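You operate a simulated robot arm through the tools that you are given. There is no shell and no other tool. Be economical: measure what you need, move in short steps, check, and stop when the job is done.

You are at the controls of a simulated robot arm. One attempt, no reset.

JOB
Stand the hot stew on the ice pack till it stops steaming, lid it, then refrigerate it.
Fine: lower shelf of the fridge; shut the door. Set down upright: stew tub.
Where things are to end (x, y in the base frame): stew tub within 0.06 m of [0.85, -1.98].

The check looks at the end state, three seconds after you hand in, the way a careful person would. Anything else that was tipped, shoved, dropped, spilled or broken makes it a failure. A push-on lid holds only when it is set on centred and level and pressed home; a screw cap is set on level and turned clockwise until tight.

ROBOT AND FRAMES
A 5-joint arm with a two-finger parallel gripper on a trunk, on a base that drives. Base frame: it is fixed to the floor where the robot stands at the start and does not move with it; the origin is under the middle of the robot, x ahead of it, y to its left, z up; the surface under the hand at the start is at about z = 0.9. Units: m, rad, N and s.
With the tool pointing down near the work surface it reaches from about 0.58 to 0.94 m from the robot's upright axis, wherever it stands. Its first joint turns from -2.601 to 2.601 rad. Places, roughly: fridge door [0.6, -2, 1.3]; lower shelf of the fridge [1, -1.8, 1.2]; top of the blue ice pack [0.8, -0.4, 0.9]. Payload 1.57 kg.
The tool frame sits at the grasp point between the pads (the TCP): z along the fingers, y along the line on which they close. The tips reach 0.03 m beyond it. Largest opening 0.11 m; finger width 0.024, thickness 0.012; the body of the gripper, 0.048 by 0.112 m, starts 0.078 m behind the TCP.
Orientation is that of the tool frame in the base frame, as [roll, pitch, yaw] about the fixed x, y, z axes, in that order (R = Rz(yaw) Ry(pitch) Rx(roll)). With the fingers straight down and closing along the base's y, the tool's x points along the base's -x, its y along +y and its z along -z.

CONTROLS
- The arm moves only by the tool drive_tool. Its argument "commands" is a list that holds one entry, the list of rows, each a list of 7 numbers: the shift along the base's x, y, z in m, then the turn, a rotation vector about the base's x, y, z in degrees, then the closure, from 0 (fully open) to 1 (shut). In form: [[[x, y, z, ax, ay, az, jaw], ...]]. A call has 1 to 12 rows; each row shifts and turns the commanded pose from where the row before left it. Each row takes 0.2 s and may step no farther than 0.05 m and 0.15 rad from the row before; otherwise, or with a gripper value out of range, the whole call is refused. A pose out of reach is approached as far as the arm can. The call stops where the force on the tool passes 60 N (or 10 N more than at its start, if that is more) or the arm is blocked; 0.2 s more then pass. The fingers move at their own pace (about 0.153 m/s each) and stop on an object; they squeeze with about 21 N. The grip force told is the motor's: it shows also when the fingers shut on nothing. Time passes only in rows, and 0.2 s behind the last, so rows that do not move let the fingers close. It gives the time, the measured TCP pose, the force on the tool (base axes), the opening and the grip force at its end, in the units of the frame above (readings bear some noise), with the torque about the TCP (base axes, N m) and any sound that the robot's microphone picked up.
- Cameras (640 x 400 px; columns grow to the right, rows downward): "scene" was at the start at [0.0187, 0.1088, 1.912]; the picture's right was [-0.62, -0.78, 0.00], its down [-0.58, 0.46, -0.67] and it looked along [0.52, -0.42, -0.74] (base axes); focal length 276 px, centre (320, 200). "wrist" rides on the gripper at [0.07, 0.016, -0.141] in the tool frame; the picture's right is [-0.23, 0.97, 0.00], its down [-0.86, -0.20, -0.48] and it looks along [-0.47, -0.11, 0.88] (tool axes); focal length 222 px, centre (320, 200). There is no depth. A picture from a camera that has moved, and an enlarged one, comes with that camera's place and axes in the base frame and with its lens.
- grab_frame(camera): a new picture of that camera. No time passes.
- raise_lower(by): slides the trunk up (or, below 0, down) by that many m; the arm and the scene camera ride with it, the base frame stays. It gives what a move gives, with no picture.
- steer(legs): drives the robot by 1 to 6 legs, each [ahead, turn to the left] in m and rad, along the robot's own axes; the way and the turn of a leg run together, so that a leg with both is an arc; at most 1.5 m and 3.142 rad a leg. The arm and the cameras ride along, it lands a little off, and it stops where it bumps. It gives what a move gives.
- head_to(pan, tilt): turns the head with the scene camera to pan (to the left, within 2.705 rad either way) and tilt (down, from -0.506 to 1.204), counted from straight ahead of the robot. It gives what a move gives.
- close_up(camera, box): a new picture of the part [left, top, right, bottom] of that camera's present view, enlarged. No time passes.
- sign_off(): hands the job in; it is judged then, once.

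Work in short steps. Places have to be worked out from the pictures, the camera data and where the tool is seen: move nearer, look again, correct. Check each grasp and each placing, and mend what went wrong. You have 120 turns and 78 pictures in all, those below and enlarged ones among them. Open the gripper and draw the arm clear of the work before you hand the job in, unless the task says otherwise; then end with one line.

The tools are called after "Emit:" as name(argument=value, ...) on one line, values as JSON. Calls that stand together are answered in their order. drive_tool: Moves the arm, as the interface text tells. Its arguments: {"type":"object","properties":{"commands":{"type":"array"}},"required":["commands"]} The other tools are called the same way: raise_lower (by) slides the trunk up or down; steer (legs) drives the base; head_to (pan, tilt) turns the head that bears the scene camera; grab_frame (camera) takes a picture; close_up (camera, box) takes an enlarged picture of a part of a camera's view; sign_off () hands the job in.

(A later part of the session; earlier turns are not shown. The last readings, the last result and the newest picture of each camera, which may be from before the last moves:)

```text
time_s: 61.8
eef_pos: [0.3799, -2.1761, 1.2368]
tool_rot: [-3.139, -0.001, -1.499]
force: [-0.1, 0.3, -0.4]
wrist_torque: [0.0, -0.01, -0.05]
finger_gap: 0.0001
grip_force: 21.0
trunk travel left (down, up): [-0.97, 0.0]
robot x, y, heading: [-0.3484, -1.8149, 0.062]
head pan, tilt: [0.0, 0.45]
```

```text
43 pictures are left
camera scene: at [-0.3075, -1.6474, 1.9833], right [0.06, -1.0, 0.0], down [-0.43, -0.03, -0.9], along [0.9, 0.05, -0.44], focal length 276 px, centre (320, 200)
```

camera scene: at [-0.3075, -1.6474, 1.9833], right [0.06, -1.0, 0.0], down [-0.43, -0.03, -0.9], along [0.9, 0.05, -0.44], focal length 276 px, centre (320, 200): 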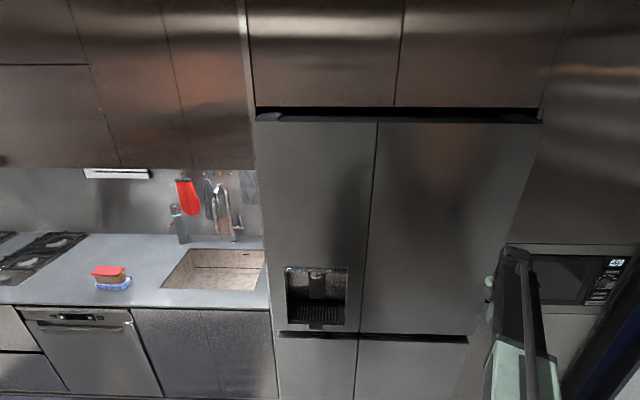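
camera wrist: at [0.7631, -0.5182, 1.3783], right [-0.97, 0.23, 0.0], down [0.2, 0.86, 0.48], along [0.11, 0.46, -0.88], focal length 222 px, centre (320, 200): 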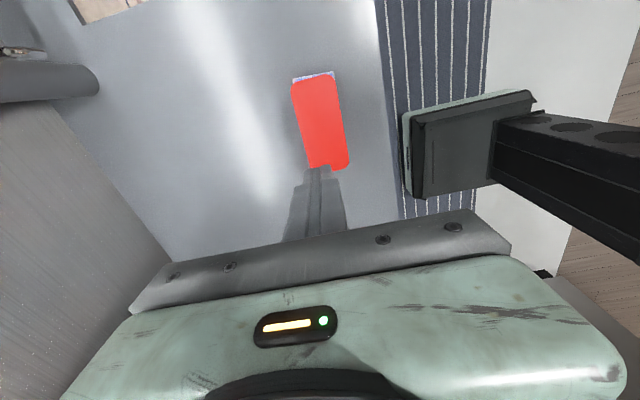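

The fridge has two upper doors with the seam at y≈−1.80; the right door (hinge at y≈−2.26) covers the target. I look closely for a handle.

Emit:
close_up(camera="scene", box=[270, 230, 490, 370])

Emit:
close_up(camera="scene", box=[340, 100, 560, 240])

```text
2.86 times, centred on (380, 300) of scene
camera zoom: at [-0.3075, -1.6474, 1.9833], right [0.06, -1.0, 0.0], down [-0.43, -0.03, -0.9], along [0.9, 0.05, -0.44], focal length 788 px, centre (149, -86)
```

zoom: 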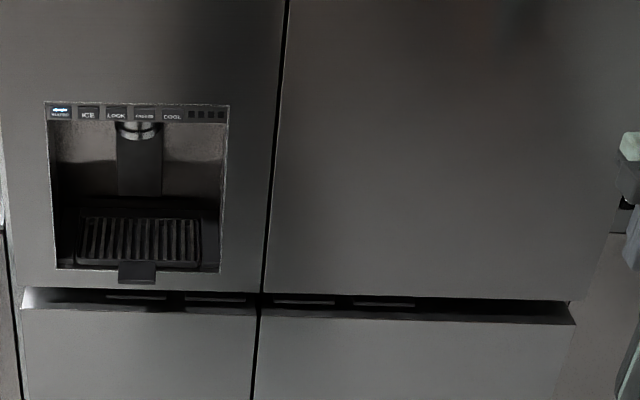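

```text
2.86 times, centred on (450, 170) of scene
camera zoom: at [-0.3075, -1.6474, 1.9833], right [0.06, -1.0, 0.0], down [-0.43, -0.03, -0.9], along [0.9, 0.05, -0.44], focal length 788 px, centre (-51, 286)
```

zoom: 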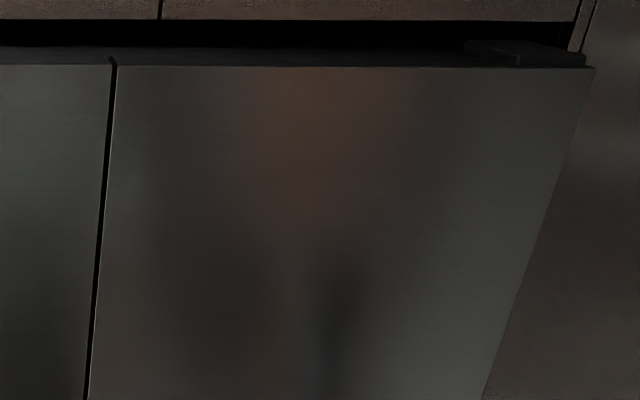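

There's a pocket grip between the upper and lower doors (z≈0.80–0.85) near the seam. I lower the trunk to see into it from lower.

Emit:
raise_lower(by=-0.6)

Emit:
head_to(pan=-0.15, tilt=0.45)

Emit:
close_up(camera="scene", box=[220, 130, 460, 280])

```text
refused: -0.6 is not a number from -0.4 to 0.4
```

```text
time_s: 62.5
eef_pos: [0.3813, -2.1759, 1.2361]
tool_rot: [-3.14, -0.002, -1.499]
force: [-0.8, 0.0, 0.4]
wrist_torque: [-0.01, -0.04, -0.02]
finger_gap: 0.0
grip_force: 20.6
trunk travel left (down, up): [-0.97, 0.0]
robot x, y, heading: [-0.3446, -1.8194, 0.066]
head pan, tilt: [-0.15, 0.45]
```

```text
2.67 times, centred on (340, 205) of scene
camera zoom: at [-0.3076, -1.6609, 1.9833], right [-0.09, -1.0, 0.0], down [-0.43, 0.04, -0.9], along [0.9, -0.08, -0.44], focal length 736 px, centre (267, 187)
```

zoom: 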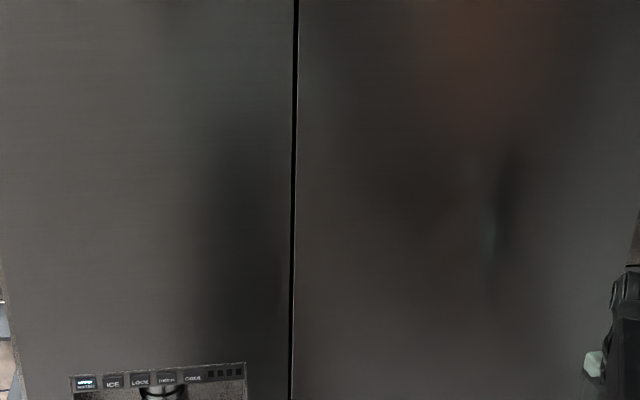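

Emit:
raise_lower(by=-0.4)

Emit:
raise_lower(by=-0.3)

Emit:
grab_frame(camera="scene")

```text
time_s: 66.3
eef_pos: [0.3837, -2.1766, 0.8364]
tool_rot: [-3.138, 0.0, -1.5]
force: [-1.1, 0.0, 0.0]
wrist_torque: [0.0, 0.01, -0.01]
finger_gap: 0.0002
grip_force: 21.3
trunk travel left (down, up): [-0.57, 0.4]
robot x, y, heading: [-0.3489, -1.8156, 0.057]
head pan, tilt: [-0.15, 0.45]
```

```text
time_s: 69.3
eef_pos: [0.3813, -2.1749, 0.5372]
tool_rot: [-3.138, -0.001, -1.5]
force: [-0.2, -0.5, 0.6]
wrist_torque: [-0.01, 0.02, 0.01]
finger_gap: 0.0002
grip_force: 20.7
trunk travel left (down, up): [-0.27, 0.7]
robot x, y, heading: [-0.3466, -1.8185, 0.061]
head pan, tilt: [-0.15, 0.45]
```

```text
39 pictures are left
camera scene: at [-0.3077, -1.6609, 1.2834], right [-0.09, -1.0, 0.0], down [-0.43, 0.04, -0.9], along [0.9, -0.08, -0.44], focal length 276 px, centre (320, 200)
```

scene: 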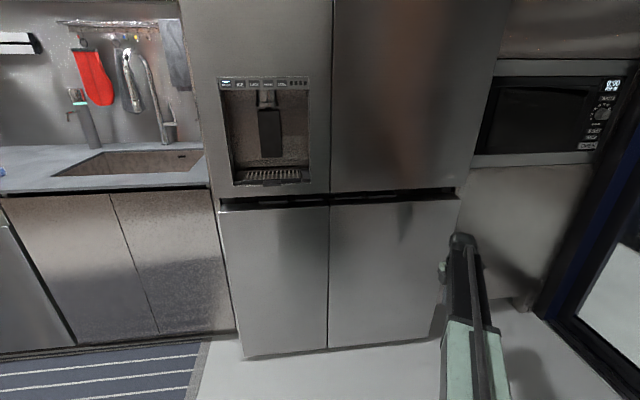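

Emit:
close_up(camera="scene", box=[310, 170, 470, 220])

```text
4.00 times, centred on (390, 195) of scene
camera zoom: at [-0.3077, -1.6609, 1.2834], right [-0.09, -1.0, 0.0], down [-0.43, 0.04, -0.9], along [0.9, -0.08, -0.44], focal length 1104 px, centre (40, 220)
```

zoom: 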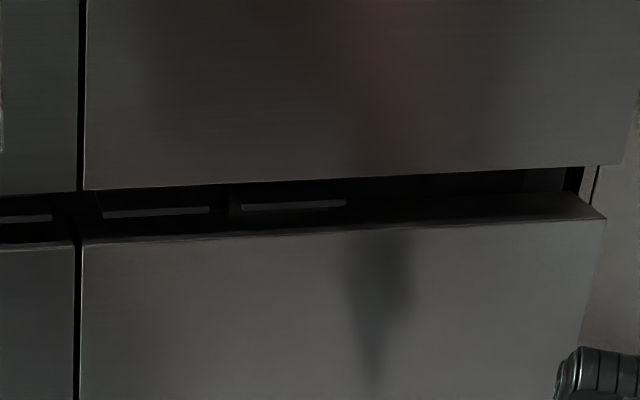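

The pocket shows horizontal bars just behind the door's front lip at about x≈0.59, z≈0.85, y −1.80..−1.90. I swing the hand in front and tilt it horizontal to inspect with the wrist camera.

Emit:
drive_tool(commands=[[[-0.01, 0.04, 0.02, 0, 0, 0, 1], [-0.01, 0.045, 0.02, 0, 0, 0, 1], [-0.01, 0.045, 0.02, 0, 0, 0, 1], [-0.01, 0.045, 0.02, 0, 0, -0.8, 1], [-0.01, 0.045, 0.02, 0, 0, -0.8, 1], [-0.01, 0.045, 0.02, 0, 0, -0.8, 1], [0, 0.045, 0.02, 0, 0, -0.8, 1], [0, 0.03, 0.02, 0, 0, -0.8, 1], [0, 0, 0, 0, 0, 0, 1]]])

Emit:
drive_tool(commands=[[[0, 0, 0.015, 0, -8.2, 0, 1], [0, 0, 0.015, 0, -8.2, 0, 1], [0, 0, 0.015, 0, -8.2, 0, 1], [0, 0, 0.015, 0, -8.2, 0, 1], [0, 0, 0.015, 0, -8.2, 0, 1], [0, 0, 0.015, 0, -8.2, 0, 1], [0, 0, 0.015, 0, -8.2, 0, 1], [0, 0, 0.015, 0, -8.2, 0, 1], [0, 0, 0.015, 0, -8.2, 0, 1], [0, 0, 0.015, 0, -8.2, 0, 1], [0, 0, 0, 0, -8, 0, 1], [0, 0, 0, 0, 0, 0, 1]]])

Emit:
grab_frame(camera="wrist")

```text
refused: row 2 steps farther than a row can; nothing moved
```

```text
time_s: 71.9
eef_pos: [0.3817, -2.1741, 0.7387]
tool_rot: [-1.724, -0.058, -1.568]
force: [0.4, -0.3, 0.6]
wrist_torque: [-0.01, 0.0, -0.01]
finger_gap: 0.0
grip_force: 20.5
out of reach, approached as far as the arm can: row 1, 2, 3, 5, 6, 7, 8, 9, 10, 11
trunk travel left (down, up): [-0.27, 0.7]
robot x, y, heading: [-0.3449, -1.8178, 0.059]
head pan, tilt: [-0.15, 0.45]
```

```text
37 pictures are left
camera wrist: at [0.24, -2.2439, 0.7482], right [-0.15, 0.17, -0.97], down [-0.44, 0.87, 0.22], along [0.88, 0.46, -0.05], focal length 222 px, centre (320, 200)
```

wrist: 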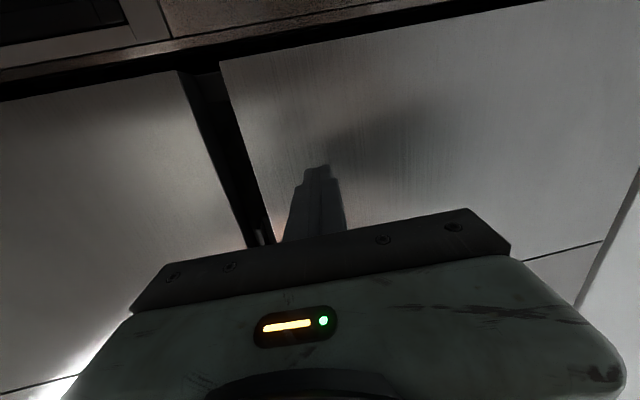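

The first call was refused but the tilt ran: the hand is now nearly horizontal pointing +x. I shift along +y in front of the bar near the seam and finish the tilt.

Emit:
drive_tool(commands=[[[0, 0.03, 0, 0, 0, 0, 1], [0, 0.04, 0, 0, 0, 0, 1], [0, 0.04, 0, 0, 0, 0, 1], [0, 0.04, 0, 0, 0, 0, 1], [0, 0.04, 0, 0, 0, 0, 1], [0, 0.04, 0, 0, 0, 0, 1], [0, 0.04, 0, 0, 0, 0, 1], [0, 0.04, 0, 0, 0, 0, 1], [0, 0.018, 0, 0, 0, 0, 1], [0, 0, 0, 0, 0, 0, 1]]])

Emit:
raise_lower(by=0.08)

Emit:
grab_frame(camera="wrist")

Emit:
grab_frame(camera="scene")

```text
time_s: 74.1
eef_pos: [0.4603, -1.8762, 0.7375]
tool_rot: [-1.726, -0.057, -1.568]
force: [-0.7, 0.1, -0.9]
wrist_torque: [0.01, 0.02, -0.03]
finger_gap: 0.0001
grip_force: 21.1
out of reach, approached as far as the arm can: row 3, 4, 5, 6, 7, 8
trunk travel left (down, up): [-0.27, 0.7]
robot x, y, heading: [-0.3475, -1.8193, 0.063]
head pan, tilt: [-0.15, 0.45]
```

```text
time_s: 75.3
eef_pos: [0.46, -1.8775, 0.8176]
tool_rot: [-1.726, -0.058, -1.57]
force: [0.7, -0.1, -0.2]
wrist_torque: [-0.02, 0.0, 0.01]
finger_gap: 0.0002
grip_force: 20.9
trunk travel left (down, up): [-0.35, 0.62]
robot x, y, heading: [-0.3444, -1.8164, 0.062]
head pan, tilt: [-0.15, 0.45]
```

```text
36 pictures are left
camera wrist: at [0.3176, -1.9463, 0.8279], right [-0.15, 0.17, -0.97], down [-0.44, 0.87, 0.22], along [0.88, 0.47, -0.06], focal length 222 px, centre (320, 200)
```

wrist: 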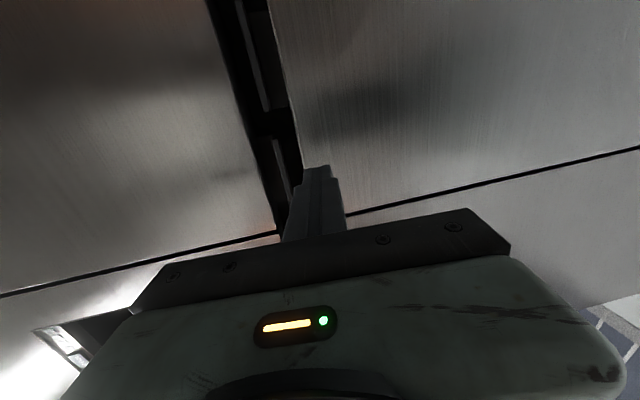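

```text
35 pictures are left
camera scene: at [-0.3077, -1.6609, 1.3633], right [-0.09, -1.0, 0.0], down [-0.43, 0.04, -0.9], along [0.9, -0.08, -0.44], focal length 276 px, centre (320, 200)
```

scene: 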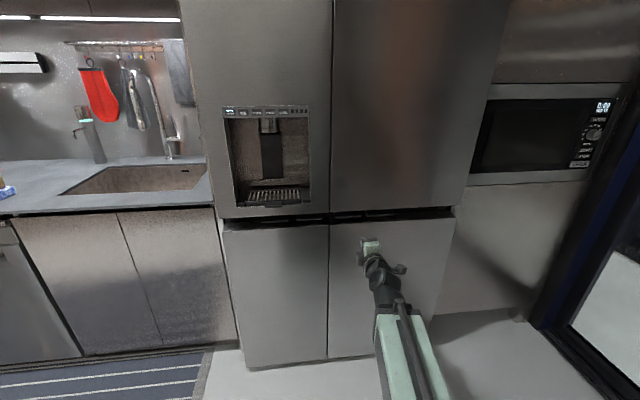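

Emit:
close_up(camera="wrist", box=[180, 0, 380, 240])

```text
1.67 times, centred on (280, 120) of wrist
camera zoom: at [0.3176, -1.9463, 0.8279], right [-0.15, 0.17, -0.97], down [-0.44, 0.87, 0.22], along [0.88, 0.47, -0.06], focal length 370 px, centre (387, 333)
```

zoom: 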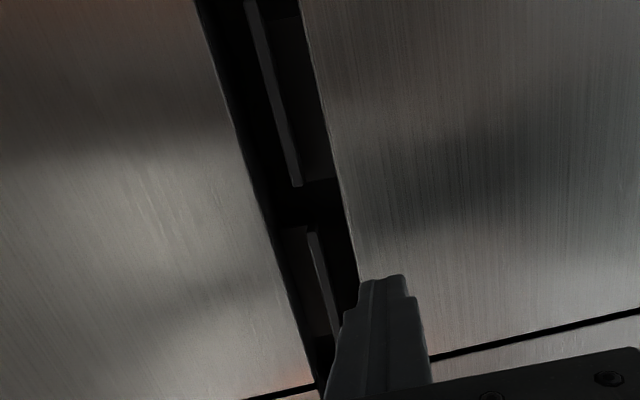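

The gap runs z≈0.825–0.877 at face x≈0.583, with a bar near z≈0.853. I level the hand, align y to the near-seam bar, then look again.

Emit:
drive_tool(commands=[[[0, 0.008, 0.012, 1.1, -2.95, 0, 1], [0, 0.008, 0.012, 1.1, -2.95, 0, 1], [0, 0.008, 0.012, 1.1, -2.95, 0, 0.85], [0, 0.007, 0, 0, 0, 0, 0.8], [0, 0, 0, 0, 0, 0, 0.8]]])

Emit:
close_up(camera="wrist", box=[180, 0, 380, 240])

Emit:
close_up(camera="scene", box=[310, 190, 430, 280])

```text
time_s: 76.5
eef_pos: [0.4658, -1.8443, 0.8536]
tool_rot: [-1.578, -0.001, -1.575]
force: [0.2, -1.2, -0.1]
wrist_torque: [-0.02, 0.03, 0.01]
finger_gap: 0.022
grip_force: 0.1
out of reach, approached as far as the arm can: row 2
trunk travel left (down, up): [-0.35, 0.62]
robot x, y, heading: [-0.3433, -1.8176, 0.061]
head pan, tilt: [-0.15, 0.45]
```

```text
1.67 times, centred on (280, 120) of wrist
camera zoom: at [0.3235, -1.914, 0.8379], right [-0.01, 0.23, -0.97], down [-0.47, 0.86, 0.2], along [0.88, 0.46, 0.1], focal length 370 px, centre (387, 333)
```

zoom: 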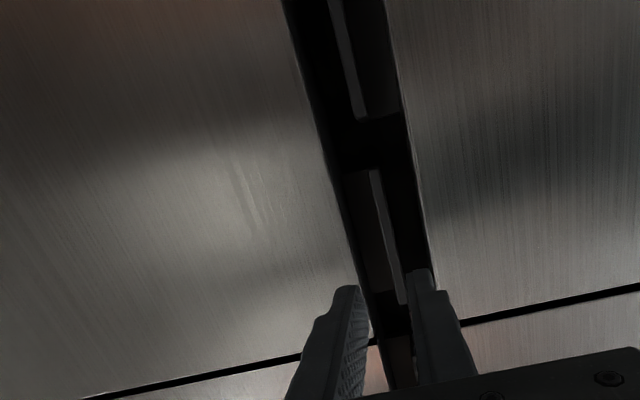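

```text
4.44 times, centred on (370, 235) of scene
camera zoom: at [-0.3077, -1.6609, 1.3633], right [-0.09, -1.0, 0.0], down [-0.43, 0.04, -0.9], along [0.9, -0.08, -0.44], focal length 1226 px, centre (98, 44)
```

zoom: 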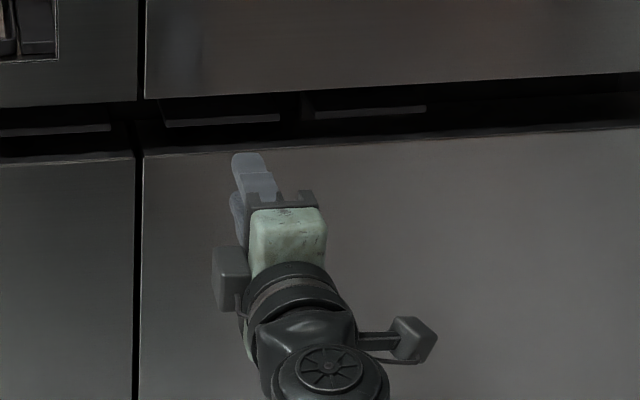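

Bar at z≈0.852, y −1.80..−1.895, x≈0.59. Fingers are open 22 mm and should straddle it; I advance slowly into the gap.

Emit:
drive_tool(commands=[[[0.025, 0, 0, 0, 0, 0, 0.8], [0.025, 0, 0, 0, 0, 0, 0.8], [0.02, 0, 0, 0, 0, 0, 0.8], [0.01, 0, 0, 0, 0, 0, 0.8], [0.01, 0, 0, 0, 0, 0, 0.8], [0, 0, 0, 0, 0, 0, 0.8]]])

Emit:
close_up(camera="wrist", box=[220, 80, 420, 240])

Emit:
close_up(camera="scene", box=[310, 190, 430, 280])

```text
time_s: 77.9
eef_pos: [0.5549, -1.8464, 0.8524]
tool_rot: [-1.578, 0.0, -1.574]
force: [0.0, 0.1, -0.3]
wrist_torque: [0.01, -0.01, 0.04]
finger_gap: 0.0216
grip_force: 0.1
out of reach, approached as far as the arm can: row 1
trunk travel left (down, up): [-0.35, 0.62]
robot x, y, heading: [-0.344, -1.8149, 0.058]
head pan, tilt: [-0.15, 0.45]
```

```text
2.50 times, centred on (320, 160) of wrist
camera zoom: at [0.4134, -1.9162, 0.838], right [-0.01, 0.23, -0.97], down [-0.47, 0.86, 0.2], along [0.88, 0.46, 0.1], focal length 555 px, centre (320, 300)
```

zoom: 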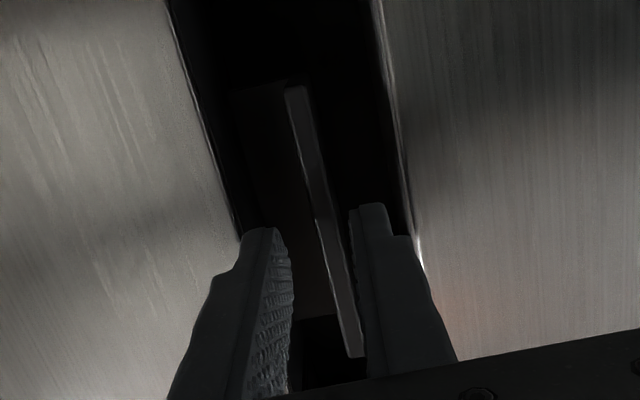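

```text
4.44 times, centred on (370, 235) of scene
camera zoom: at [-0.3077, -1.6609, 1.3633], right [-0.09, -1.0, 0.0], down [-0.43, 0.04, -0.9], along [0.9, -0.08, -0.44], focal length 1226 px, centre (98, 44)
```

zoom: 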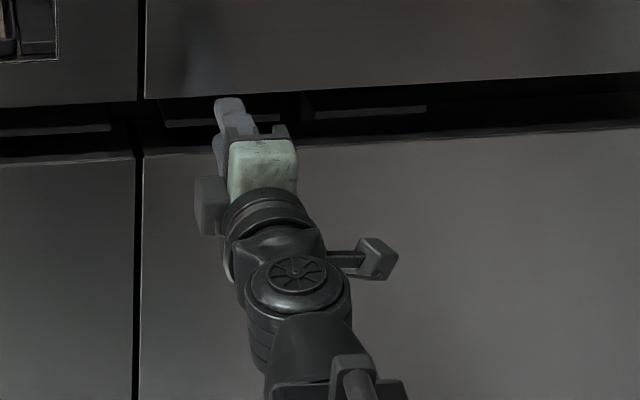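

The bar passes between the fingers, slightly toward the lower one. I narrow to ~16 mm, drop 2 mm by trunk, and go deeper.

Emit:
drive_tool(commands=[[[0, 0, 0, 0, 0, 0, 0.85], [0, 0, 0, 0, 0, 0, 0.85]]])

Emit:
raise_lower(by=-0.0025)

Emit:
drive_tool(commands=[[[0.01, 0, 0, 0, 0, 0, 0.85], [0.01, 0, 0, 0, 0, 0, 0.85], [0.01, 0, 0, 0, 0, 0, 0.85], [0.005, 0, 0, 0, 0, 0, 0.85], [0, 0, 0, 0, 0, 0, 0.85]]])

Emit:
close_up(camera="wrist", box=[220, 80, 420, 240])

```text
time_s: 78.5
eef_pos: [0.555, -1.847, 0.8533]
tool_rot: [-1.578, 0.0, -1.574]
force: [0.0, 0.1, -1.0]
wrist_torque: [0.03, -0.02, 0.0]
finger_gap: 0.0166
grip_force: 0.0
trunk travel left (down, up): [-0.35, 0.62]
robot x, y, heading: [-0.3465, -1.8182, 0.061]
head pan, tilt: [-0.15, 0.45]
```

```text
time_s: 79.0
eef_pos: [0.5553, -1.8461, 0.8521]
tool_rot: [-1.578, 0.0, -1.575]
force: [0.0, -0.6, 0.5]
wrist_torque: [0.0, -0.01, 0.01]
finger_gap: 0.0164
grip_force: 0.0
trunk travel left (down, up): [-0.348, 0.622]
robot x, y, heading: [-0.3453, -1.8142, 0.057]
head pan, tilt: [-0.15, 0.45]
```

```text
time_s: 80.2
eef_pos: [0.5899, -1.8466, 0.8513]
tool_rot: [-1.578, 0.0, -1.574]
force: [-0.2, -0.1, 0.8]
wrist_torque: [0.02, 0.01, 0.0]
finger_gap: 0.0166
grip_force: 0.0
trunk travel left (down, up): [-0.348, 0.622]
robot x, y, heading: [-0.3467, -1.8164, 0.06]
head pan, tilt: [-0.15, 0.45]
```

```text
2.50 times, centred on (320, 160) of wrist
camera zoom: at [0.4474, -1.9158, 0.8354], right [-0.01, 0.23, -0.97], down [-0.47, 0.86, 0.2], along [0.88, 0.46, 0.1], focal length 555 px, centre (320, 300)
```

zoom: 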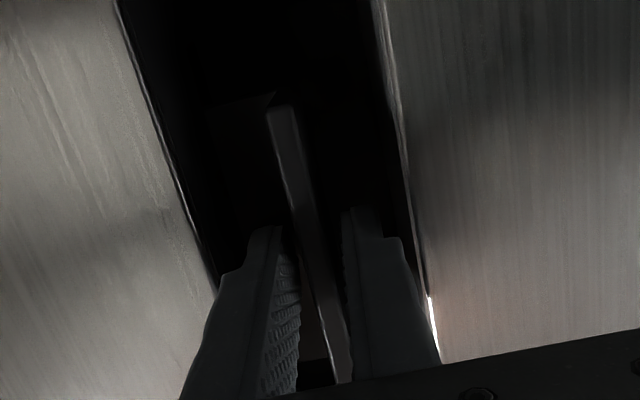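

No contact; the bar appears between the fingers. I close and read the gap.

Emit:
drive_tool(commands=[[[0, 0, 0, 0, 0, 0, 1], [0, 0, 0, 0, 0, 0, 1], [0, 0, 0, 0, 0, 0, 1]]])

```text
time_s: 81.0
eef_pos: [0.5904, -1.8468, 0.8494]
tool_rot: [-1.577, -0.001, -1.573]
force: [-7.9, -0.2, -10.1]
wrist_torque: [-0.37, -0.67, 0.24]
finger_gap: 0.0078
grip_force: 26.6
trunk travel left (down, up): [-0.348, 0.622]
robot x, y, heading: [-0.3454, -1.8163, 0.059]
head pan, tilt: [-0.15, 0.45]
```

The bar is gripped (7.8 mm). Pulling gently in −x with the door's arc.

Emit:
drive_tool(commands=[[[-0.008, 0, 0, 0, 0, 0, 1], [-0.01, 0, 0, 0, 0, 0, 1], [-0.012, -0.001, 0, 0, 0, 0, 1], [-0.012, -0.001, 0, 0, 0, 0, 1], [-0.012, -0.001, 0, 0, 0, 0, 1], [0, 0, 0, 0, 0, 0, 1]]])

Emit:
grab_frame(camera="scene")

```text
time_s: 82.4
eef_pos: [0.5369, -1.8488, 0.8487]
tool_rot: [-1.577, 0.002, -1.574]
force: [-0.5, -1.7, -4.9]
wrist_torque: [-0.4, -0.75, 0.01]
finger_gap: 0.0078
grip_force: 27.1
trunk travel left (down, up): [-0.348, 0.622]
robot x, y, heading: [-0.3487, -1.8162, 0.061]
head pan, tilt: [-0.15, 0.45]
```

```text
28 pictures are left
camera scene: at [-0.3072, -1.661, 1.3608], right [-0.09, -1.0, 0.0], down [-0.43, 0.04, -0.9], along [0.9, -0.08, -0.44], focal length 276 px, centre (320, 200)
```

scene: 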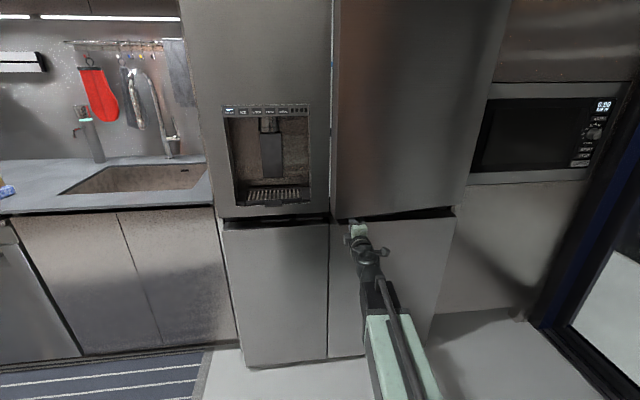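

The door is swinging open. Continuing along the arc, with hand yaw following.

Emit:
drive_tool(commands=[[[-0.012, -0.002, 0, 0, 0, 2, 1], [-0.012, -0.002, 0, 0, 0, 2, 1], [-0.012, -0.003, 0, 0, 0, 2, 1], [-0.012, -0.003, 0, 0, 0, 2, 1], [-0.012, -0.004, 0, 0, 0, 2, 1], [0, 0, 0, 0, 0, 0, 1]]])

Emit:
steer(legs=[[-0.06, 0]])

```text
time_s: 83.5
eef_pos: [0.4844, -1.8568, 0.8501]
tool_rot: [-1.596, 0.01, -1.447]
force: [-0.8, 0.5, 56.7]
wrist_torque: [-0.26, -1.77, -0.81]
finger_gap: 0.0103
grip_force: 28.1
out of reach, approached as far as the arm can: row 2, 4, 5
trunk travel left (down, up): [-0.348, 0.622]
robot x, y, heading: [-0.343, -1.8154, 0.056]
head pan, tilt: [-0.15, 0.45]
stopped in row 5: the force on the tool passed its limit at 82 N (the readings are from after the stop); the commanded pose is now the measured one
```

```text
time_s: 84.5
eef_pos: [0.4254, -1.8613, 0.8485]
tool_rot: [-1.598, 0.011, -1.448]
force: [9.7, -19.4, 57.8]
wrist_torque: [-0.16, -1.75, -0.4]
finger_gap: 0.0125
grip_force: 29.8
trunk travel left (down, up): [-0.348, 0.622]
robot x, y, heading: [-0.4068, -1.8206, 0.063]
head pan, tilt: [-0.15, 0.45]
```

The pinch has twisted (57 N vertical). The door is ~0.4 rad open, enough; I release and back out.

Emit:
drive_tool(commands=[[[0, 0, 0, 0, 0, 0, 0.85], [0, 0, 0, 0, 0, 0, 0.8], [0, 0, 0, 0, 0, 0, 0.8]]])

Emit:
steer(legs=[[-0.1, 0]])

Emit:
grab_frame(camera="scene")

```text
time_s: 85.3
eef_pos: [0.4268, -1.8608, 0.8446]
tool_rot: [-1.605, 0.011, -1.447]
force: [0.8, -0.1, 0.2]
wrist_torque: [0.01, -0.02, -0.01]
finger_gap: 0.0222
grip_force: 0.1
trunk travel left (down, up): [-0.348, 0.622]
robot x, y, heading: [-0.4096, -1.8217, 0.059]
head pan, tilt: [-0.15, 0.45]
```

```text
time_s: 86.4
eef_pos: [0.3264, -1.8654, 0.8441]
tool_rot: [-1.603, 0.011, -1.445]
force: [-0.4, 0.4, 0.9]
wrist_torque: [0.01, -0.02, -0.03]
finger_gap: 0.0219
grip_force: 0.0
trunk travel left (down, up): [-0.348, 0.622]
robot x, y, heading: [-0.5093, -1.8262, 0.062]
head pan, tilt: [-0.15, 0.45]
```

```text
27 pictures are left
camera scene: at [-0.4707, -1.6709, 1.3608], right [-0.09, -1.0, 0.0], down [-0.43, 0.04, -0.9], along [0.9, -0.08, -0.44], focal length 276 px, centre (320, 200)
```

scene: 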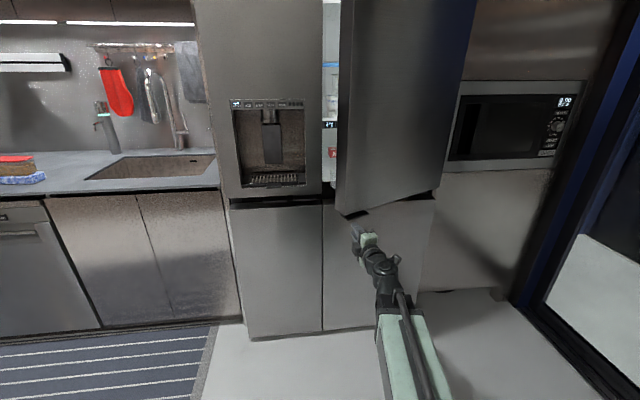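

Door ~0.4 rad open. I move left, raise the hand to door height, close the fingers, and insert them behind the door's free edge.

Emit:
drive_tool(commands=[[[0, 0.02, 0, 0, 0, 0, 1], [0, 0.025, 0, 0, 0, 0, 1], [0, 0.025, 0, 0, 0, 0, 1], [0, 0.025, 0, 0, 0, 0, 1], [0, 0.02, 0, 0, 0, 0, 1], [0, 0, 0, 0, 0, 0, 1]]])

Emit:
raise_lower(by=0.25)

Emit:
drive_tool(commands=[[[0.03, 0, 0, 0, 0, 0, 1], [0.03, 0, 0, 0, 0, 0, 1], [0.03, 0, 0, 0, 0, 0, 1], [0.03, 0, 0, 0, 0, 0, 1], [0.02, 0, 0, 0, 0, 0, 1], [0, 0, 0, 0, 0, 0, 1]]])

Emit:
grab_frame(camera="scene")

```text
time_s: 87.8
eef_pos: [0.3264, -1.7524, 0.8448]
tool_rot: [-1.606, 0.01, -1.444]
force: [-0.4, 0.6, -0.2]
wrist_torque: [-0.02, 0.02, 0.01]
finger_gap: 0.0
grip_force: 21.4
trunk travel left (down, up): [-0.348, 0.622]
robot x, y, heading: [-0.5085, -1.8311, 0.06]
head pan, tilt: [-0.15, 0.45]
```

```text
time_s: 90.4
eef_pos: [0.3264, -1.753, 1.0944]
tool_rot: [-1.606, 0.01, -1.445]
force: [0.2, 0.9, 0.0]
wrist_torque: [-0.02, 0.0, 0.01]
finger_gap: 0.0
grip_force: 21.3
trunk travel left (down, up): [-0.598, 0.372]
robot x, y, heading: [-0.5075, -1.8284, 0.062]
head pan, tilt: [-0.15, 0.45]
```

```text
time_s: 91.8
eef_pos: [0.4658, -1.7533, 1.0933]
tool_rot: [-1.608, 0.012, -1.444]
force: [0.2, 1.2, -0.6]
wrist_torque: [-0.02, -0.01, 0.02]
finger_gap: 0.0
grip_force: 21.3
trunk travel left (down, up): [-0.598, 0.372]
robot x, y, heading: [-0.5089, -1.8285, 0.061]
head pan, tilt: [-0.15, 0.45]
```

```text
26 pictures are left
camera scene: at [-0.4705, -1.6709, 1.6108], right [-0.09, -1.0, 0.0], down [-0.43, 0.04, -0.9], along [0.9, -0.08, -0.44], focal length 276 px, centre (320, 200)
```

scene: 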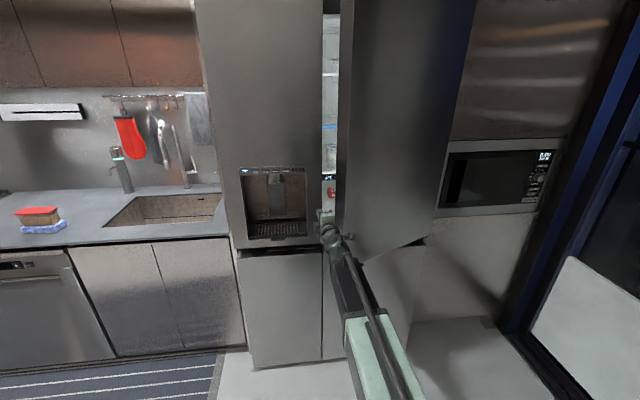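

The hand is just inside the opening. Sweeping −y to push the door wider.

Emit:
drive_tool(commands=[[[0, -0.03, 0, 0, 0, 0, 1], [0, -0.03, 0, 0, 0, 0, 1], [0, -0.03, 0, 0, 0, 0, 1], [0, -0.03, 0, 0, 0, 0, 1], [0, -0.03, 0, 0, 0, 0, 1], [0, -0.03, 0, 0, 0, 0, 1], [0, -0.03, 0, 0, 0, 0, 1], [0, -0.03, 0, 0, 0, 0, 1], [0, 0, 0, 0, 0, 0, 1]]])

Emit:
grab_frame(camera="scene")

```text
time_s: 92.5
eef_pos: [0.4609, -1.7921, 1.0943]
tool_rot: [-1.613, 0.008, -1.405]
force: [-9.4, 21.7, 2.6]
wrist_torque: [-0.3, -0.01, -0.64]
finger_gap: 0.0002
grip_force: 20.9
trunk travel left (down, up): [-0.598, 0.372]
robot x, y, heading: [-0.5066, -1.829, 0.063]
head pan, tilt: [-0.15, 0.45]
stopped in row 3: the force on the tool passed its limit at 81 N (the readings are from after the stop); the commanded pose is now the measured one
```

```text
25 pictures are left
camera scene: at [-0.4725, -1.6667, 1.6105], right [-0.09, -1.0, 0.0], down [-0.43, 0.04, -0.9], along [0.9, -0.08, -0.43], focal length 276 px, centre (320, 200)
```

scene: 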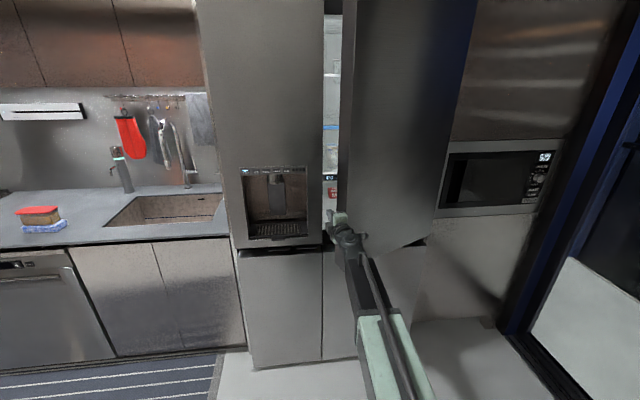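

The door gave slightly; it resists fast pushing. I push in slower steps.

Emit:
drive_tool(commands=[[[-0.002, -0.008, 0, 0, 0, 0, 1], [-0.002, -0.008, 0, 0, 0, 0, 1], [-0.002, -0.008, 0, 0, 0, 0, 1], [-0.002, -0.008, 0, 0, 0, 0, 1], [-0.002, -0.008, 0, 0, 0, 0, 1], [-0.002, -0.01, 0, 0, 0, 0, 1], [-0.002, -0.01, 0, 0, 0, 0, 1], [-0.002, -0.01, 0, 0, 0, 0, 1], [-0.002, -0.01, 0, 0, 0, 0, 1], [-0.002, -0.01, 0, 0, 0, 0, 1], [-0.002, -0.01, 0, 0, 0, 0, 1], [-0.002, -0.01, 0, 0, 0, 0, 1]]])

```text
time_s: 93.0
eef_pos: [0.457, -1.7915, 1.0933]
tool_rot: [-1.614, 0.007, -1.386]
force: [-7.2, 18.2, 4.4]
wrist_torque: [-0.26, 0.02, -0.51]
finger_gap: 0.0
grip_force: 20.9
trunk travel left (down, up): [-0.598, 0.372]
robot x, y, heading: [-0.5076, -1.8288, 0.067]
head pan, tilt: [-0.15, 0.45]
stopped in row 2: the force on the tool passed its limit at 65 N (the readings are from after the stop); the commanded pose is now the measured one
```

The contact normal shows I'm pressing on the door's end face. I back off, yaw the hand right, go deeper past the inner corner, then push.

Emit:
drive_tool(commands=[[[-0.005, 0.015, 0, 0, 0, -3, 1], [0, 0.01, 0, 0, 0, -4, 1], [0, 0.005, 0, 0, 0, -4, 1], [0.01, 0.005, 0, 0, 0, -4, 1], [0.02, 0, 0, 0, 0, -4, 1], [0.02, 0, 0, 0, 0, 0, 1], [0.02, 0, 0, 0, 0, 0, 1], [0.01, 0, 0, 0, 0, 0, 1], [0, 0, 0, 0, 0, 0, 1]]])

Emit:
close_up(camera="scene", box=[270, 130, 430, 270])

```text
time_s: 95.0
eef_pos: [0.514, -1.7781, 1.083]
tool_rot: [-1.657, 0.014, -1.566]
force: [-0.3, -0.3, 0.7]
wrist_torque: [0.01, 0.0, -0.02]
finger_gap: 0.0
grip_force: 21.7
out of reach, approached as far as the arm can: row 2, 3, 4, 5
trunk travel left (down, up): [-0.598, 0.372]
robot x, y, heading: [-0.5078, -1.8276, 0.062]
head pan, tilt: [-0.15, 0.45]
```

```text
2.86 times, centred on (350, 200) of scene
camera zoom: at [-0.4708, -1.6709, 1.6108], right [-0.09, -1.0, 0.0], down [-0.43, 0.04, -0.9], along [0.9, -0.08, -0.44], focal length 788 px, centre (234, 200)
```

zoom: 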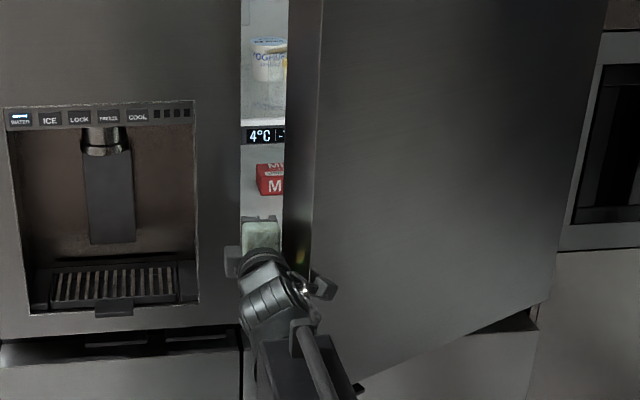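

Hand is straight and deeper. Slow push −y against the inner corner.

Emit:
drive_tool(commands=[[[0.01, -0.005, 0, 0, 0, 0, 1], [0, -0.006, 0, 0, 0, 0, 1], [0, -0.006, 0, 0, 0, 0, 1], [0, -0.006, 0, 0, 0, 0, 1], [0, -0.006, 0, 0, 0, 0, 1], [0, -0.006, 0, 0, 0, 0, 1], [0, -0.006, 0, 0, 0, 0, 1], [0, -0.006, 0, 0, 0, 0, 1], [0, -0.006, 0, 0, 0, 0, 1], [0, -0.006, 0, 0, 0, 0, 1], [0, -0.006, 0, 0, 0, 0, 1]]])

```text
time_s: 95.9
eef_pos: [0.5243, -1.7853, 1.0829]
tool_rot: [-1.656, 0.001, -1.554]
force: [-8.6, 19.9, -8.1]
wrist_torque: [-1.08, -1.32, -2.07]
finger_gap: 0.0001
grip_force: 20.9
trunk travel left (down, up): [-0.598, 0.372]
robot x, y, heading: [-0.5081, -1.8279, 0.06]
head pan, tilt: [-0.15, 0.45]
stopped in row 4: the force on the tool passed its limit at 67 N (the readings are from after the stop); the commanded pose is now the measured one
```

The wrist-camera block on the right side is what hits the door's end. I back off and spin the hand 180° about its axis so the camera sits on the left.

Emit:
drive_tool(commands=[[[-0.03, 0.02, 0, 0, 0, 0, 1], [-0.04, 0, 0, 0, 0, 0, 1], [-0.04, 0, 0, 0, 0, 0, 1], [-0.03, 0, 0, 8.5, 0, 0, 1], [0, 0, 0, 8.5, 0, 0, 1], [0, 0, 0, 8.5, 0, 0, 1], [0, 0, 0, 8.5, 0, 0, 1], [0, 0, 0, 8.5, 0, 0, 1], [0, 0, 0, 8.5, 0, 0, 1], [0, 0, 0, 8.5, 0, 0, 1], [0, 0, 0, 8.5, 0, 0, 1], [0, 0, 0, 8.5, 0, 0, 1]]])

Emit:
drive_tool(commands=[[[0, 0, 0, 8.5, 0, 0, 1], [0, 0, 0, 8.5, 0, 0, 1], [0, 0, 0, 8.5, 0, 0, 1], [0, 0, 0, 8.5, 0, 0, 1], [0, 0, 0, 8.5, 0, 0, 1], [0, 0, 0, 8.5, 0, 0, 1], [0, 0, 0, 8.5, 0, 0, 1], [0, 0, 0, 8.5, 0, 0, 1], [0, 0, 0, 8.5, 0, 0, 1], [0, 0, 0, 8.5, 0, 0, 1], [0, 0, 0, 8.5, 0, 0, 1], [0, 0, 0, 8.5, 0, 0, 1]]])

```text
time_s: 98.5
eef_pos: [0.3835, -1.7712, 1.0999]
tool_rot: [-1.603, 1.341, -1.516]
force: [0.3, 0.3, -0.1]
wrist_torque: [0.02, 0.02, 0.01]
finger_gap: 0.0
grip_force: 20.4
out of reach, approached as far as the arm can: row 7, 9, 10, 11
trunk travel left (down, up): [-0.598, 0.372]
robot x, y, heading: [-0.5052, -1.8303, 0.068]
head pan, tilt: [-0.15, 0.45]
```

```text
time_s: 100.8
eef_pos: [0.3832, -1.8058, 1.1229]
tool_rot: [1.48, 0.29, 1.583]
force: [-7.8, 19.7, -1.2]
wrist_torque: [0.1, 0.05, 0.5]
finger_gap: 0.0
grip_force: 21.2
out of reach, approached as far as the arm can: row 1, 3, 4, 6, 7, 8, 9, 10, 11
trunk travel left (down, up): [-0.598, 0.372]
robot x, y, heading: [-0.5085, -1.8286, 0.061]
head pan, tilt: [-0.15, 0.45]
stopped in row 11: the force on the tool passed its limit at 71 N (the readings are from after the stop); the commanded pose is now the measured one
```

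Camera side is nearly flipped; it drifted into the door end. I shift left, finish the spin and level.

Emit:
drive_tool(commands=[[[-0.02, 0.025, 0, 0, 0, 0, 1], [0, 0.02, 0, 4, 2, 0, 1], [0, 0.01, 0, 6, 3, 0, 1], [0, 0, 0, 6, 0, 0, 1], [0, 0, 0, 0, 0, 0, 1]]])

Emit:
grab_frame(camera="scene")

```text
time_s: 102.0
eef_pos: [0.366, -1.7958, 1.1029]
tool_rot: [1.567, 0.006, 1.608]
force: [-0.1, 0.1, -0.7]
wrist_torque: [-0.03, 0.02, -0.02]
finger_gap: 0.0
grip_force: 21.1
out of reach, approached as far as the arm can: row 1, 2, 3, 4
trunk travel left (down, up): [-0.598, 0.372]
robot x, y, heading: [-0.5085, -1.8306, 0.065]
head pan, tilt: [-0.15, 0.45]
```

```text
23 pictures are left
camera scene: at [-0.4711, -1.6709, 1.6108], right [-0.09, -1.0, 0.0], down [-0.43, 0.04, -0.9], along [0.9, -0.08, -0.44], focal length 276 px, centre (320, 200)
```

scene: 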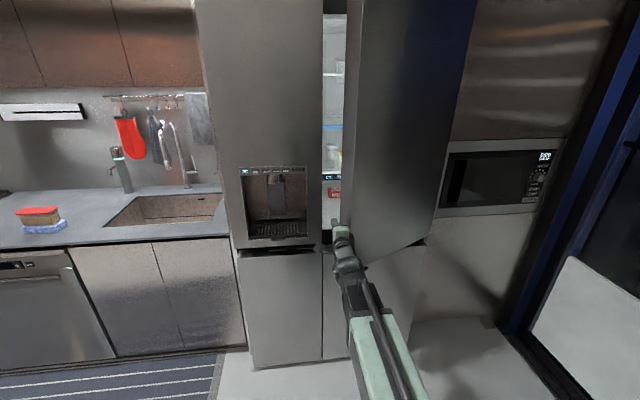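

Flipped and level. I go left a little, insert to x≈0.55, and push −y slowly.

Emit:
drive_tool(commands=[[[0, 0.015, 0, 0, 0, 0, 1], [0.03, 0.005, 0, 0, 0, 0, 1], [0.04, 0, 0, 0, 0, 0, 1], [0.04, 0, 0, 0, 0, 0, 1], [0.04, 0, 0, 0, 0, 0, 1], [0.025, 0, 0, 0, 0, 0, 1], [0.01, 0, 0, 0, 0, 0, 1], [0, 0, 0, 0, 0, 0, 1]]])

Emit:
drive_tool(commands=[[[0, -0.006, 0, 0, 0, 0, 1], [0, -0.006, 0, 0, 0, 0, 1], [0, -0.006, 0, 0, 0, 0, 1], [0, -0.006, 0, 0, 0, 0, 1], [0, -0.006, 0, 0, 0, 0, 1], [0, -0.006, 0, 0, 0, 0, 1], [0, -0.006, 0, 0, 0, 0, 1], [0, -0.006, 0, 0, 0, 0, 1], [0, -0.006, 0, 0, 0, 0, 1], [0, -0.006, 0, 0, 0, 0, 1], [0, -0.006, 0, 0, 0, 0, 1], [0, -0.006, 0, 0, 0, 0, 1]]])

Emit:
close_up(camera="scene", box=[270, 130, 430, 270])

```text
time_s: 103.3
eef_pos: [0.5127, -1.7614, 1.104]
tool_rot: [1.567, 0.0, 1.622]
force: [-10.3, 21.5, -3.8]
wrist_torque: [0.51, -0.16, -2.19]
finger_gap: 0.0
grip_force: 20.9
out of reach, approached as far as the arm can: row 1, 2
trunk travel left (down, up): [-0.598, 0.372]
robot x, y, heading: [-0.5077, -1.8268, 0.062]
head pan, tilt: [-0.15, 0.45]
stopped in row 6: the force on the tool passed its limit at 70 N (the readings are from after the stop); the commanded pose is now the measured one
```

```text
time_s: 103.8
eef_pos: [0.5133, -1.7596, 1.1023]
tool_rot: [1.571, 0.002, 1.636]
force: [-8.2, 19.2, 0.6]
wrist_torque: [0.15, 0.08, -1.96]
finger_gap: 0.0001
grip_force: 21.3
trunk travel left (down, up): [-0.598, 0.372]
robot x, y, heading: [-0.5077, -1.827, 0.064]
head pan, tilt: [-0.15, 0.45]
stopped in row 2: the force on the tool passed its limit at 66 N (the readings are from after the stop); the commanded pose is now the measured one
```

```text
2.86 times, centred on (350, 200) of scene
camera zoom: at [-0.4727, -1.6669, 1.6106], right [-0.09, -1.0, 0.0], down [-0.43, 0.04, -0.9], along [0.9, -0.08, -0.43], focal length 788 px, centre (234, 200)
```

zoom: 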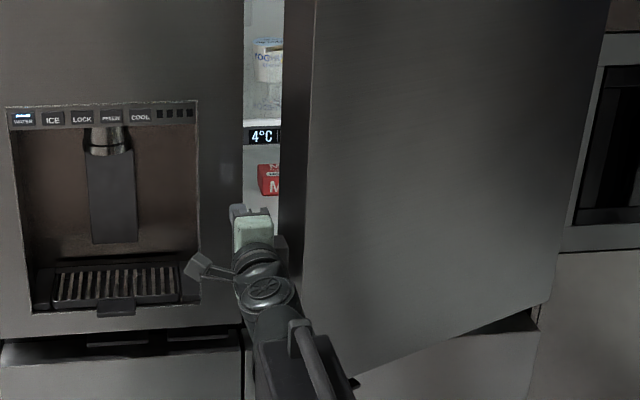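

The opening is too narrow to hook from straight ahead. I retract and reposition the base to the left so the arm enters diagonally behind the door, then sweep it open by turning right.

Emit:
drive_tool(commands=[[[-0.02, 0.015, 0, 0, 0, 0, 1], [-0.04, 0.005, 0, 0, 0, 0, 1], [-0.04, 0, 0, 0, 0, 0, 1], [-0.04, 0, 0, 0, 0, 0, 1], [-0.04, 0, 0, 0, 0, 0, 1], [0, 0, 0, 0, 0, 0, 1]]])

Emit:
steer(legs=[[0, 1.5], [0.68, 0], [0, -2.131]])

Emit:
head_to(pan=0.0, tilt=0.45)

Emit:
grab_frame(camera="scene")

```text
time_s: 105.2
eef_pos: [0.3338, -1.7463, 1.1042]
tool_rot: [1.571, -0.001, 1.63]
force: [0.1, -0.7, 0.6]
wrist_torque: [0.03, 0.0, -0.01]
finger_gap: 0.0
grip_force: 21.0
trunk travel left (down, up): [-0.598, 0.372]
robot x, y, heading: [-0.5113, -1.83, 0.065]
head pan, tilt: [-0.15, 0.45]
```

```text
time_s: 116.1
eef_pos: [0.3683, -1.2327, 1.1026]
tool_rot: [1.57, 0.001, 1.456]
force: [0.9, -0.7, -1.5]
wrist_torque: [0.01, -0.03, 0.05]
finger_gap: 0.0001
grip_force: 20.8
trunk travel left (down, up): [-0.598, 0.372]
robot x, y, heading: [-0.4773, -1.1418, -0.092]
head pan, tilt: [-0.15, 0.45]
stopped in leg 3: the robot was blocked; the commanded pose is now the measured one
```

```text
time_s: 116.8
eef_pos: [0.3672, -1.2332, 1.1035]
tool_rot: [1.568, 0.001, 1.457]
force: [-0.4, -0.1, 0.8]
wrist_torque: [0.01, -0.01, 0.01]
finger_gap: 0.0001
grip_force: 20.6
trunk travel left (down, up): [-0.598, 0.372]
robot x, y, heading: [-0.4756, -1.1403, -0.087]
head pan, tilt: [0.0, 0.45]
```

```text
21 pictures are left
camera scene: at [-0.4126, -0.9807, 1.6108], right [-0.09, -1.0, 0.0], down [-0.43, 0.04, -0.9], along [0.9, -0.08, -0.44], focal length 276 px, centre (320, 200)
```

scene: 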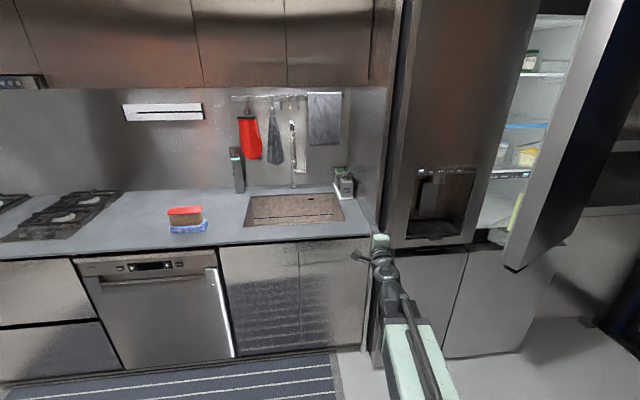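

The door and interior are visible. The turn stopped early at −0.09 without clear contact; I try turning a little more.

Emit:
steer(legs=[[-0.1, 0], [0, -0.47]])

```text
time_s: 118.8
eef_pos: [0.2239, -1.4181, 1.1023]
tool_rot: [1.567, -0.001, 1.217]
force: [0.1, -0.1, -0.3]
wrist_torque: [-0.05, 0.04, 0.02]
finger_gap: 0.0
grip_force: 20.8
trunk travel left (down, up): [-0.598, 0.372]
robot x, y, heading: [-0.5719, -1.132, -0.274]
head pan, tilt: [0.0, 0.45]
stopped in leg 2: the robot was blocked; the commanded pose is now the measured one
```

Blocked again; I look down around the base on the right side.

Emit:
head_to(pan=-0.9, tilt=0.75)

Emit:
grab_frame(camera="scene")

```text
time_s: 120.0
eef_pos: [0.224, -1.4178, 1.1029]
tool_rot: [1.566, -0.002, 1.218]
force: [0.0, 0.3, 0.3]
wrist_torque: [0.01, 0.02, -0.02]
finger_gap: 0.0
grip_force: 21.1
trunk travel left (down, up): [-0.598, 0.372]
robot x, y, heading: [-0.5741, -1.1333, -0.273]
head pan, tilt: [-0.901, 0.75]
```

```text
20 pictures are left
camera scene: at [-0.5384, -1.0354, 1.5844], right [-0.92, -0.39, 0.0], down [-0.26, 0.63, -0.73], along [0.28, -0.67, -0.68], focal length 276 px, centre (320, 200)
```

scene: 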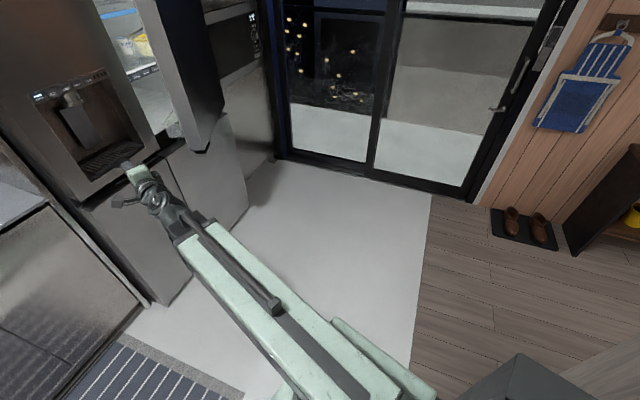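

Emit:
steer(legs=[[0, -0.3]])

```text
time_s: 121.1
eef_pos: [0.1761, -1.5237, 1.1028]
tool_rot: [1.57, -0.011, 1.08]
force: [-0.7, -0.7, -0.2]
wrist_torque: [0.0, -0.04, 0.01]
finger_gap: 0.0
grip_force: 20.5
trunk travel left (down, up): [-0.598, 0.372]
robot x, y, heading: [-0.5712, -1.1305, -0.375]
head pan, tilt: [-0.901, 0.75]
stopped in leg 1: the robot was blocked; the commanded pose is now the measured one
```

Emit:
steer(legs=[[0, -0.17]])

Emit:
head_to(pan=0.0, tilt=0.45)

Emit:
grab_frame(camera="scene")

```text
time_s: 122.1
eef_pos: [0.1307, -1.6018, 1.1026]
tool_rot: [1.57, -0.013, 0.972]
force: [0.8, -1.1, -0.5]
wrist_torque: [0.0, -0.02, 0.01]
finger_gap: 0.0001
grip_force: 21.0
trunk travel left (down, up): [-0.598, 0.372]
robot x, y, heading: [-0.5736, -1.1293, -0.463]
head pan, tilt: [-0.901, 0.75]
stopped in leg 1: the robot was blocked; the commanded pose is now the measured one
```

```text
time_s: 123.3
eef_pos: [0.13, -1.6004, 1.1021]
tool_rot: [1.569, -0.014, 0.971]
force: [-0.6, -0.8, 0.6]
wrist_torque: [0.0, -0.02, -0.03]
finger_gap: 0.0
grip_force: 20.9
trunk travel left (down, up): [-0.598, 0.372]
robot x, y, heading: [-0.5717, -1.1272, -0.455]
head pan, tilt: [0.0, 0.45]
```

```text
19 pictures are left
camera scene: at [-0.4549, -1.0008, 1.6108], right [-0.44, -0.9, 0.0], down [-0.39, 0.19, -0.9], along [0.81, -0.4, -0.44], focal length 276 px, centre (320, 200)
```

scene: 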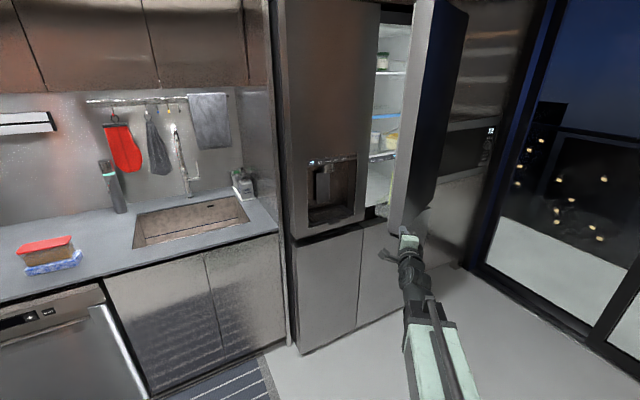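

The diagonal approach is clear: the hand heads toward the gap. I drive 0.3 m ahead and check.

Emit:
steer(legs=[[0.29, 0]])

Emit:
close_up(camera="scene", box=[320, 80, 520, 280])

```text
time_s: 125.3
eef_pos: [0.3963, -1.7282, 1.1035]
tool_rot: [1.568, -0.013, 0.976]
force: [0.6, -0.4, -0.5]
wrist_torque: [0.05, 0.0, -0.02]
finger_gap: 0.0003
grip_force: 21.1
trunk travel left (down, up): [-0.598, 0.372]
robot x, y, heading: [-0.3077, -1.2597, -0.453]
head pan, tilt: [0.0, 0.45]
```

```text
2.00 times, centred on (420, 180) of scene
camera zoom: at [-0.1916, -1.1298, 1.6108], right [-0.44, -0.9, 0.0], down [-0.39, 0.19, -0.9], along [0.81, -0.4, -0.44], focal length 552 px, centre (120, 240)
```

zoom: 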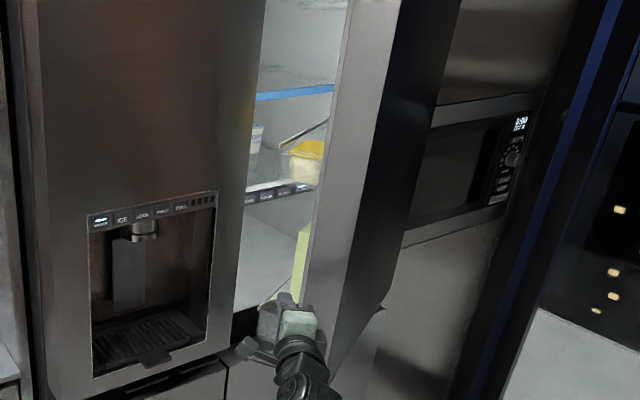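

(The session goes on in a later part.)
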